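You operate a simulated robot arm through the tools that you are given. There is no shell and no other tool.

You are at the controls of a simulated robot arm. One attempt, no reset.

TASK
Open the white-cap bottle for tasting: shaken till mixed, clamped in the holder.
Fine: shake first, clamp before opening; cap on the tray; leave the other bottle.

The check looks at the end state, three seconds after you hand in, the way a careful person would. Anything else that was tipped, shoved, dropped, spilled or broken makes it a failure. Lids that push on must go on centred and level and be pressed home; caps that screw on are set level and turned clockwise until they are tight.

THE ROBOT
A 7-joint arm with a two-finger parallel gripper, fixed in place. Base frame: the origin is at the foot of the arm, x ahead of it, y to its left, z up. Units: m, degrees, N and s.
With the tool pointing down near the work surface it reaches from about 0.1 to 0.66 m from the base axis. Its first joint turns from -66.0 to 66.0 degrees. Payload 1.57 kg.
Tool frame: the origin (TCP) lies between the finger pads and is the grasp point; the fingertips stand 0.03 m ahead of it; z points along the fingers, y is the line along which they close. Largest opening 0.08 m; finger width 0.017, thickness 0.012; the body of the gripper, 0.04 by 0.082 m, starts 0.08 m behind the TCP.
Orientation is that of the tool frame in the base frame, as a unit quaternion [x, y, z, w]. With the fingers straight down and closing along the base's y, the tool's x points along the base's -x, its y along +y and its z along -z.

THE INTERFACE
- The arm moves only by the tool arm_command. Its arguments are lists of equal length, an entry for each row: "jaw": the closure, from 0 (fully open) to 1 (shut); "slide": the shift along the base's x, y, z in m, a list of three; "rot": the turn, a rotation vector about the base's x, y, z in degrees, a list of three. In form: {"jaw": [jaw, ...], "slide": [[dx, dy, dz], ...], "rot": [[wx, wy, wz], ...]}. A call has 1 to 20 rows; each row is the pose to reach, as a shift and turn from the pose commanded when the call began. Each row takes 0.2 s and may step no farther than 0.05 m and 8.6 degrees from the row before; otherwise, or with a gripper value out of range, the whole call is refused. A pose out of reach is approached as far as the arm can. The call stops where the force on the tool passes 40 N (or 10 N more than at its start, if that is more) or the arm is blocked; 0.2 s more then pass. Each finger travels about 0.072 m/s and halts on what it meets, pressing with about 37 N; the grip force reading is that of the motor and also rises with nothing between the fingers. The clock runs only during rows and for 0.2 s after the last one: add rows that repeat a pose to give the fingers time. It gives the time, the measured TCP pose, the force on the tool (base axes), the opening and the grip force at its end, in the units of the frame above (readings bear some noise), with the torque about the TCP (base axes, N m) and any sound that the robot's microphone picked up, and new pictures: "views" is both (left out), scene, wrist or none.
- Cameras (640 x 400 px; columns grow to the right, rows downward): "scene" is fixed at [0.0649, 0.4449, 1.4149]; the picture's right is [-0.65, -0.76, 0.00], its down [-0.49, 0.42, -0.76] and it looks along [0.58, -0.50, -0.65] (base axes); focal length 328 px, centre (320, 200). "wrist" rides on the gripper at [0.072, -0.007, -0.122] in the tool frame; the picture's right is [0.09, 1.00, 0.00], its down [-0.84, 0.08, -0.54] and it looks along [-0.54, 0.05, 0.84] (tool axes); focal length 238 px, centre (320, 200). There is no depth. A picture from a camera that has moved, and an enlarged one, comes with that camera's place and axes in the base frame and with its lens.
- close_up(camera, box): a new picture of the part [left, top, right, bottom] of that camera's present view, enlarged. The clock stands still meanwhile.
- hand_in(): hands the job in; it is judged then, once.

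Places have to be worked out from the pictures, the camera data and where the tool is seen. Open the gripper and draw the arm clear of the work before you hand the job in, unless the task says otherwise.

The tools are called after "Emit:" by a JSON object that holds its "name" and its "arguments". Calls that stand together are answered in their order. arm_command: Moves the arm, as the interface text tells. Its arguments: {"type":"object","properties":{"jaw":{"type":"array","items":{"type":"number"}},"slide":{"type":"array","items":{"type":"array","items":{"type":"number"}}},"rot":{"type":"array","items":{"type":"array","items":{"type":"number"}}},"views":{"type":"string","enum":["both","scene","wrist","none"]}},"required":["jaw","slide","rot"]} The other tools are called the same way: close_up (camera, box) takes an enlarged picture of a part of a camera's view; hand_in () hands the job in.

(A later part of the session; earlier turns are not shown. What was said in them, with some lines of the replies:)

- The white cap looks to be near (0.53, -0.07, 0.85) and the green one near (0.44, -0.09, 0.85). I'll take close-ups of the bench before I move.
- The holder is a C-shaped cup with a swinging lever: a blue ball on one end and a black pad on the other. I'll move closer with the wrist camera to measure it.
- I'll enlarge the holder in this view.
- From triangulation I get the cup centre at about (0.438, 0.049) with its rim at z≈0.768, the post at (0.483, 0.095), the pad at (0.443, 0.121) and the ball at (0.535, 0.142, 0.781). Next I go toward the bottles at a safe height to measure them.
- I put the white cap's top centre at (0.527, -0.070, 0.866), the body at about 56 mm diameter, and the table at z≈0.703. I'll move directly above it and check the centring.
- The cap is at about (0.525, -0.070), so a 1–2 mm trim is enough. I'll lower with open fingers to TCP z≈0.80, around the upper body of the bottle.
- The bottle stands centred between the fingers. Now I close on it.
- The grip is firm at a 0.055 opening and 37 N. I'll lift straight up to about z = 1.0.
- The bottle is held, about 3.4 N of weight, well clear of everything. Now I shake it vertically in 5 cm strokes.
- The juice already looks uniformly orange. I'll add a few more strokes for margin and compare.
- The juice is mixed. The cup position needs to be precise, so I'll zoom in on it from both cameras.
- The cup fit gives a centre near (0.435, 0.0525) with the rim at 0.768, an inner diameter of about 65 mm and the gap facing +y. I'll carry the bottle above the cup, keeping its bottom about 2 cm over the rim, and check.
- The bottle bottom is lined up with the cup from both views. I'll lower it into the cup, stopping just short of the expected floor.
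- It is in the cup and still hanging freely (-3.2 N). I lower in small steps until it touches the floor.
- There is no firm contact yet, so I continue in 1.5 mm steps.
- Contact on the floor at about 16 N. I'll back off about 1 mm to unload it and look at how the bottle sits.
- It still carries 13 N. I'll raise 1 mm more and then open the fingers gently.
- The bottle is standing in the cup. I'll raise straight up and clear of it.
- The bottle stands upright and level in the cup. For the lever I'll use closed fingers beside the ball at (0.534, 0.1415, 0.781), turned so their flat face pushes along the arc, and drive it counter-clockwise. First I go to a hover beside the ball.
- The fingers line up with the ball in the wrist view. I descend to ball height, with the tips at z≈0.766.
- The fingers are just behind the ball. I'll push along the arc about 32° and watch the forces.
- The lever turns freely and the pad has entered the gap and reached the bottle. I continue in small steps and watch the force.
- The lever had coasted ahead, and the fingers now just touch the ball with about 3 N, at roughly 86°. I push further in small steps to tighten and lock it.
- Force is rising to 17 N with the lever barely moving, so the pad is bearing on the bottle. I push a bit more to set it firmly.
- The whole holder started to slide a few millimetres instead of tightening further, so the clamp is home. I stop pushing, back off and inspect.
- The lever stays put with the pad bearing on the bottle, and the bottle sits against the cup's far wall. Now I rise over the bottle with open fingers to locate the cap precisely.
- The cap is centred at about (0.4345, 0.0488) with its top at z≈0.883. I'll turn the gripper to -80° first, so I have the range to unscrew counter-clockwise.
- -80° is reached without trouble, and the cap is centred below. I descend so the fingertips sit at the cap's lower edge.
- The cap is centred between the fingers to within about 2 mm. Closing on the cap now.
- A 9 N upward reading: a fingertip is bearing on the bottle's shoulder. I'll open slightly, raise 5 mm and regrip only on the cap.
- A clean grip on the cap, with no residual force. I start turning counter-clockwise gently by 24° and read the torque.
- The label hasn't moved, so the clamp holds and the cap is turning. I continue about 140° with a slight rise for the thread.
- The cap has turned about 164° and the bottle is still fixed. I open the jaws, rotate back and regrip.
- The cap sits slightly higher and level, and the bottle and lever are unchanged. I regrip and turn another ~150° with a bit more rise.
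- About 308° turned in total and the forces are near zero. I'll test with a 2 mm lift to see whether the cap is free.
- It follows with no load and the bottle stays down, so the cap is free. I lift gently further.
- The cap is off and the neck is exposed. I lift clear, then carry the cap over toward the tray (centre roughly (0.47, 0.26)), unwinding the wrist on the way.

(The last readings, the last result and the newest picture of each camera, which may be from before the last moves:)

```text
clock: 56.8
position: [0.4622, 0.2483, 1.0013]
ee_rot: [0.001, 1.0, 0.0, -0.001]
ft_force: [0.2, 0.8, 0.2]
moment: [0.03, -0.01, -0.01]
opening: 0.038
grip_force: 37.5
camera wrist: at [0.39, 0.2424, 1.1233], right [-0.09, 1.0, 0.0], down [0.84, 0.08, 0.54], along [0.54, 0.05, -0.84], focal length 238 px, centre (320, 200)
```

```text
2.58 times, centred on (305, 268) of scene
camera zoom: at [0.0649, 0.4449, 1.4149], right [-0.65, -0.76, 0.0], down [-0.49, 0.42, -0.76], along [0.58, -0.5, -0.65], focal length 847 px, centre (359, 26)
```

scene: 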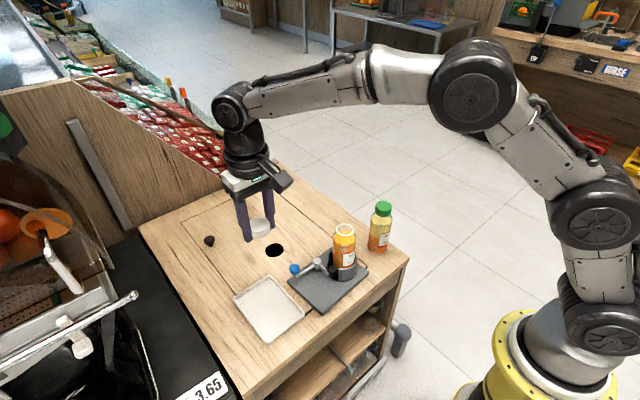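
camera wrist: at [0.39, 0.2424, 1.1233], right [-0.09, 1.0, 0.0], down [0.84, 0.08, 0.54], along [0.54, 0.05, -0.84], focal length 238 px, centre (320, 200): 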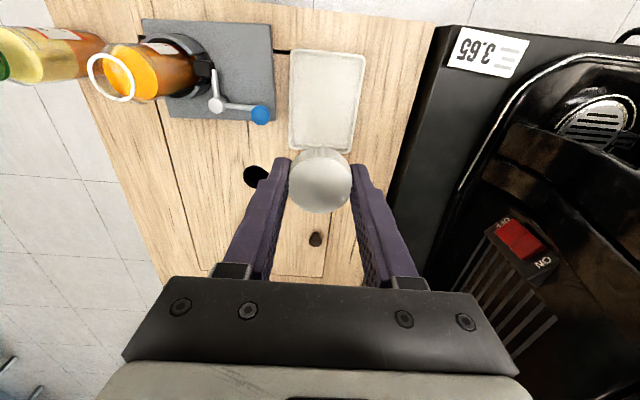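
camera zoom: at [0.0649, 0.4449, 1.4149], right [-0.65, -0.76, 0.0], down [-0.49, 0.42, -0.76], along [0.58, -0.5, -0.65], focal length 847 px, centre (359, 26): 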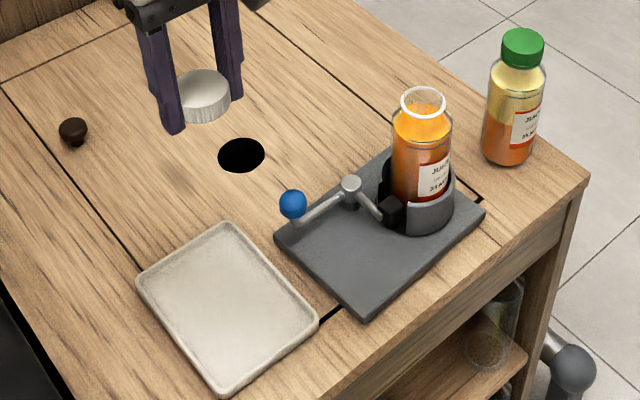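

The tray spans about x 0.397–0.549 and y 0.202–0.311, so its centre is at (0.472, 0.256). I move over it and descend to just above its floor.

Emit:
{"name": "arm_command", "arguments": {"jaw": [1, 1, 1, 1, 1, 1, 1, 1], "slide": [[0.0057, 0.0083, 0], [0.0057, 0.0083, -0.045], [0.0057, 0.0083, -0.09], [0.0057, 0.0083, -0.135], [0.0057, 0.0083, -0.18], [0.0057, 0.0083, -0.215], [0.0057, 0.0083, -0.24], [0.0057, 0.0083, -0.24]], "rot": [[0, 0, 0], [0, 0, 0], [0, 0, 0], [0, 0, 0], [0, 0, 0], [0, 0, 0], [0, 0, 0], [0, 0, 0]], "views": "wrist"}}

Emit:
{"name": "close_up", "arguments": {"camera": "scene", "box": [220, 220, 340, 345]}}

```text
clock: 58.6
position: [0.4675, 0.2553, 0.7597]
ee_rot: [0.001, 1.0, 0.0, 0.0]
ft_force: [0.8, -0.3, 0.1]
moment: [0.03, -0.02, 0.0]
opening: 0.038
grip_force: 37.1
camera wrist: at [0.396, 0.2501, 0.8818], right [-0.09, 1.0, 0.0], down [0.84, 0.08, 0.54], along [0.54, 0.05, -0.84], focal length 238 px, centre (320, 200)
```

wrist: 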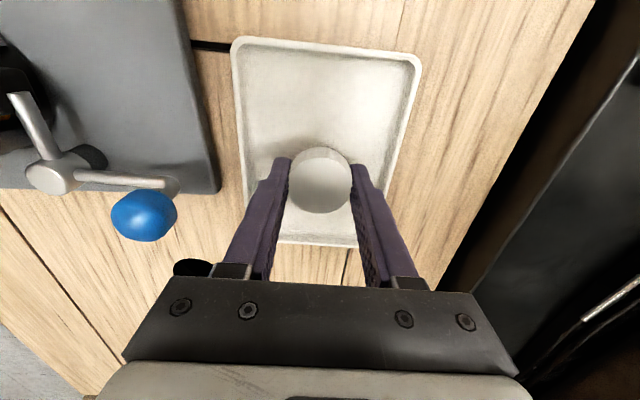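

```text
3.20 times, centred on (280, 282) of scene
camera zoom: at [0.0649, 0.4449, 1.4149], right [-0.65, -0.76, 0.0], down [-0.49, 0.42, -0.76], along [0.58, -0.5, -0.65], focal length 1051 px, centre (448, -64)
```

zoom: 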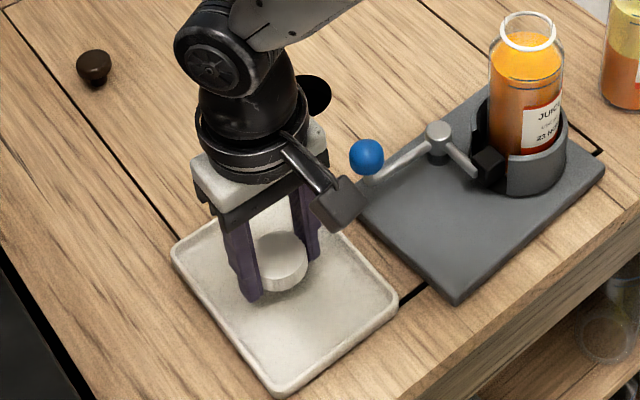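

The cap is over the middle of the tray and clear of the walls. I lower slowly.

Emit:
{"name": "arm_command", "arguments": {"jaw": [1, 1, 1, 1], "slide": [[0, 0, -0.006], [0, 0, -0.01], [0, 0, -0.013], [0, 0, -0.014]], "rot": [[0, 0, 0], [0, 0, 0], [0, 0, 0], [0, 0, 0]], "views": "none"}}

Emit:
{"name": "close_up", "arguments": {"camera": "scene", "box": [240, 260, 320, 330]}}

```text
clock: 59.6
position: [0.4682, 0.2566, 0.7457]
ee_rot: [0.0, 1.0, 0.0, 0.0]
ft_force: [0.0, 0.3, 0.0]
moment: [0.01, -0.01, -0.02]
opening: 0.0379
grip_force: 37.2
```

```text
5.71 times, centred on (280, 295) of scene
camera zoom: at [0.0649, 0.4449, 1.4149], right [-0.65, -0.76, 0.0], down [-0.49, 0.42, -0.76], along [0.58, -0.5, -0.65], focal length 1876 px, centre (549, -343)
```

zoom: 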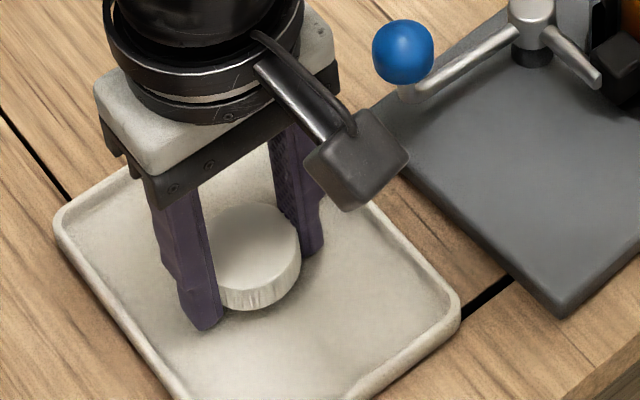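

Still no contact, but it is very close. I continue in 1 mm steps.

Emit:
{"name": "arm_command", "arguments": {"jaw": [1, 1, 1], "slide": [[0, 0, -0.001], [0, 0, -0.002], [0, 0, -0.003]], "rot": [[0, 0, 0], [0, 0, 0], [0, 0, 0]], "views": "none"}}

```text
clock: 60.4
position: [0.4679, 0.2559, 0.7444]
ee_rot: [0.0, 1.0, 0.0, 0.001]
ft_force: [-4.5, -2.4, 11.7]
moment: [-0.11, 0.16, 0.01]
opening: 0.038
grip_force: 36.4
```

Contact at 12 N. I back off 1 mm and open the jaws part-way, so the fingers stay inside the tray.

Emit:
{"name": "arm_command", "arguments": {"jaw": [1, 0.45, 0.35, 0.3, 0.3], "slide": [[0, 0, 0.0015], [0, 0, 0.0015], [0, 0, 0.0015], [0, 0, 0.0015], [0, 0, 0.0015]], "rot": [[0, 0, 0], [0, 0, 0], [0, 0, 0], [0, 0, 0], [0, 0, 0]], "views": "wrist"}}

Emit:
{"name": "close_up", "arguments": {"camera": "scene", "box": [240, 260, 320, 330]}}

```text
clock: 61.6
position: [0.4664, 0.256, 0.743]
ee_rot: [-0.001, 1.0, 0.0, 0.0]
ft_force: [-0.7, -0.6, 1.0]
moment: [0.0, -0.04, 0.0]
opening: 0.0551
grip_force: 0.1
camera wrist: at [0.3955, 0.2498, 0.8665], right [-0.09, 1.0, 0.0], down [0.84, 0.08, 0.54], along [0.54, 0.05, -0.84], focal length 238 px, centre (320, 200)
```

wrist: 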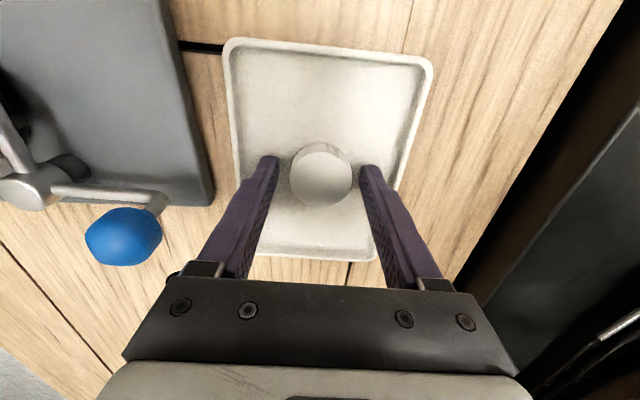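

```text
5.71 times, centred on (280, 295) of scene
camera zoom: at [0.0649, 0.4448, 1.4149], right [-0.65, -0.76, 0.0], down [-0.49, 0.42, -0.76], along [0.58, -0.5, -0.65], focal length 1876 px, centre (549, -343)
```

zoom: 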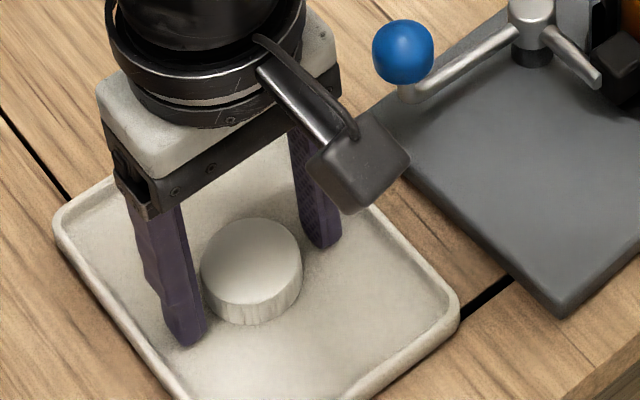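

The cap rests flat on the tray. I raise straight up and draw the arm clear.

Emit:
{"name": "arm_command", "arguments": {"jaw": [0.3, 0.3, 0.2, 0, 0, 0, 0, 0], "slide": [[0, 0, 0.01], [0, 0, 0.04], [0, 0, 0.08], [0, 0, 0.12], [0, 0, 0.16], [0, 0, 0.2], [0, 0, 0.24], [0, 0, 0.27]], "rot": [[0, 0, 0], [0, 0, 0], [0, 0, 0], [0, 0, 0], [0, 0, 0], [0, 0, 0], [0, 0, 0], [0, 0, 0]], "views": "both"}}

Emit:
{"name": "close_up", "arguments": {"camera": "scene", "box": [220, 190, 400, 345]}}

Emit:
{"name": "close_up", "arguments": {"camera": "scene", "box": [305, 210, 385, 290]}}

Emit:
{"name": "close_up", "arguments": {"camera": "wrist", "box": [60, 0, 380, 200]}}

```text
clock: 63.4
position: [0.4667, 0.255, 1.0148]
ee_rot: [0.0, 1.0, 0.0, -0.001]
ft_force: [-0.1, -0.3, -1.0]
moment: [0.03, -0.02, 0.02]
opening: 0.0802
grip_force: 0.1
camera wrist: at [0.396, 0.2496, 1.1372], right [-0.09, 1.0, 0.0], down [0.84, 0.08, 0.54], along [0.54, 0.05, -0.84], focal length 238 px, centre (320, 200)
```

scene: 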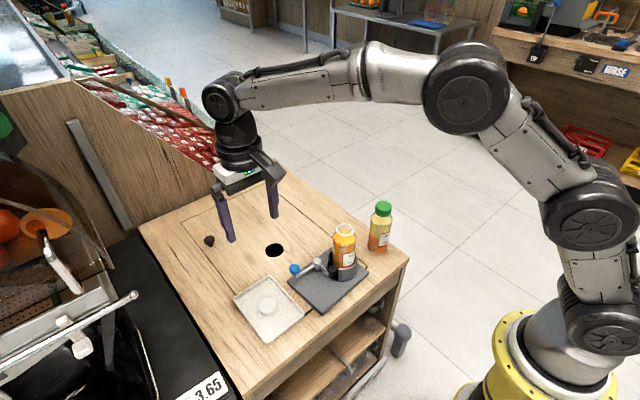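
wrist: 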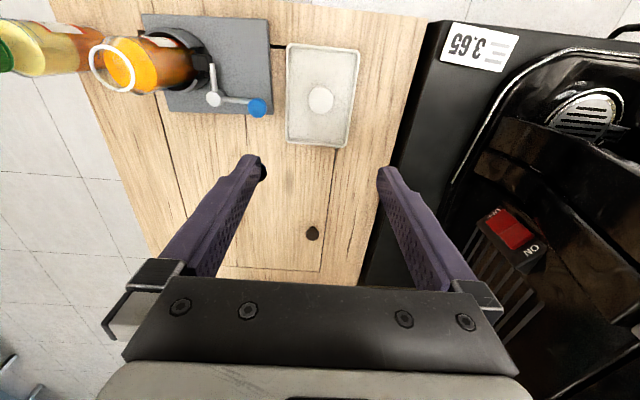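

```text
2.58 times, centred on (310, 268) of scene
camera zoom: at [0.0649, 0.4449, 1.4149], right [-0.65, -0.76, 0.0], down [-0.49, 0.42, -0.76], along [0.58, -0.5, -0.65], focal length 847 px, centre (346, 26)
```

zoom: 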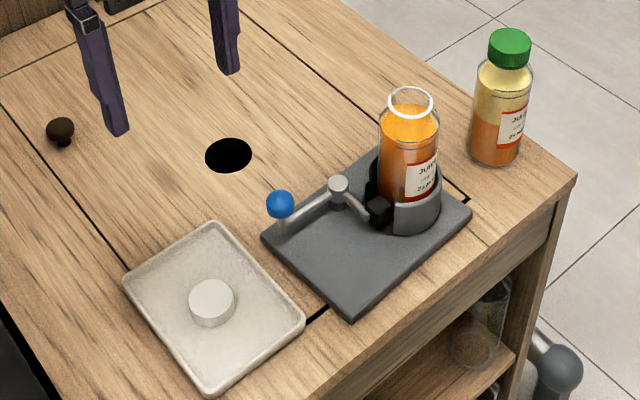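

```text
5.00 times, centred on (345, 250) of scene
camera zoom: at [0.0649, 0.4449, 1.4149], right [-0.65, -0.76, 0.0], down [-0.49, 0.42, -0.76], along [0.58, -0.5, -0.65], focal length 1642 px, centre (195, -50)
```

zoom: 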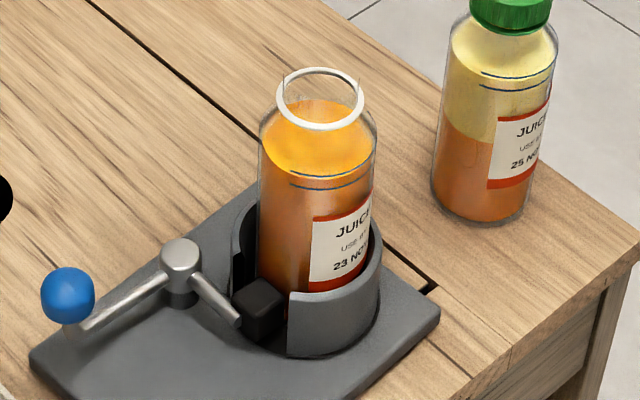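

```text
2.00 times, centred on (220, 100) of wrist
camera zoom: at [0.396, 0.2496, 1.1372], right [-0.09, 1.0, 0.0], down [0.84, 0.08, 0.54], along [0.54, 0.05, -0.84], focal length 477 px, centre (520, 400)
```

zoom: 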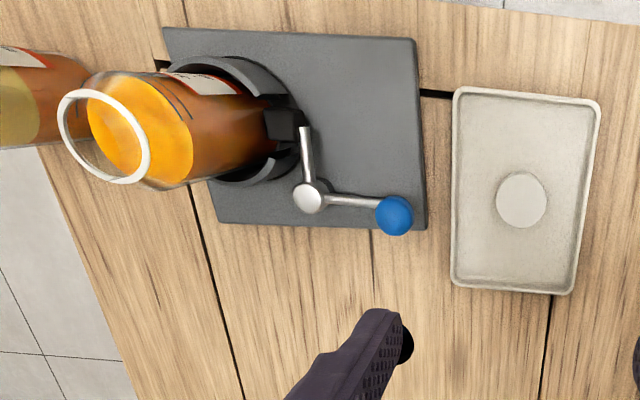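

The bottle is open, mixed and still clamped, the cap lies on the tray, and the green bottle is undisturbed. I draw the arm a bit further clear before handing in.

Emit:
{"name": "arm_command", "arguments": {"jaw": [0, 0, 0, 0], "slide": [[-0.02, 0, 0.03], [-0.04, 0, 0.06], [-0.06, 0, 0.09], [-0.06, 0, 0.09]], "rot": [[0, 0, 0], [0, 0, 0], [0, 0, 0], [0, 0, 0]], "views": "scene"}}

```text
clock: 64.4
position: [0.4074, 0.2567, 1.105]
ee_rot: [-0.001, 1.0, 0.0, -0.001]
ft_force: [0.3, 0.6, -1.1]
moment: [0.03, 0.01, 0.01]
opening: 0.0797
grip_force: 0.1
```

scene: 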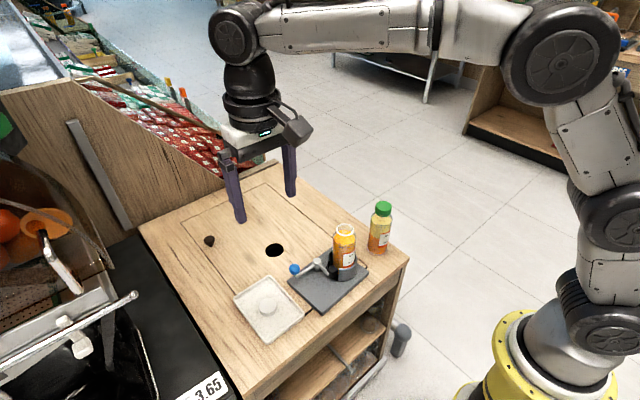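

Everything is in place: the mixed bottle is clamped and open, the cap is on the tray, and the arm is clear with the gripper open. I'm handing in.

Emit:
{"name": "hand_in", "arguments": {}}

```text
The job is handed in.
```

The white-cap bottle is shaken, clamped in the holder and open, with its cap lying flat on the tray. I handed the job in with the gripper open and the arm clear.

- **Mixing:** I gave it 15 up-and-down strokes with the cap on. The juice is an even orange from top to bottom.
- **Clamping:** I swung the lever until its pad pressed the bottle against the cup. The label did not move while I unscrewed the cap, so the clamp held.
- **Opening:** The cap came off after about 310° of turning, with no spill that I could see.
- **Other bottle:** I did not touch the green-cap bottle, and it looks unmoved.

**Holder moved:** The holder is not fixed to the bench. While I tightened the lever it slid about 6 mm and turned by roughly 2°. I stopped pushing when I saw it and did not move it back. I heard no click from the lever, so I can't say whether it has a further locking position.
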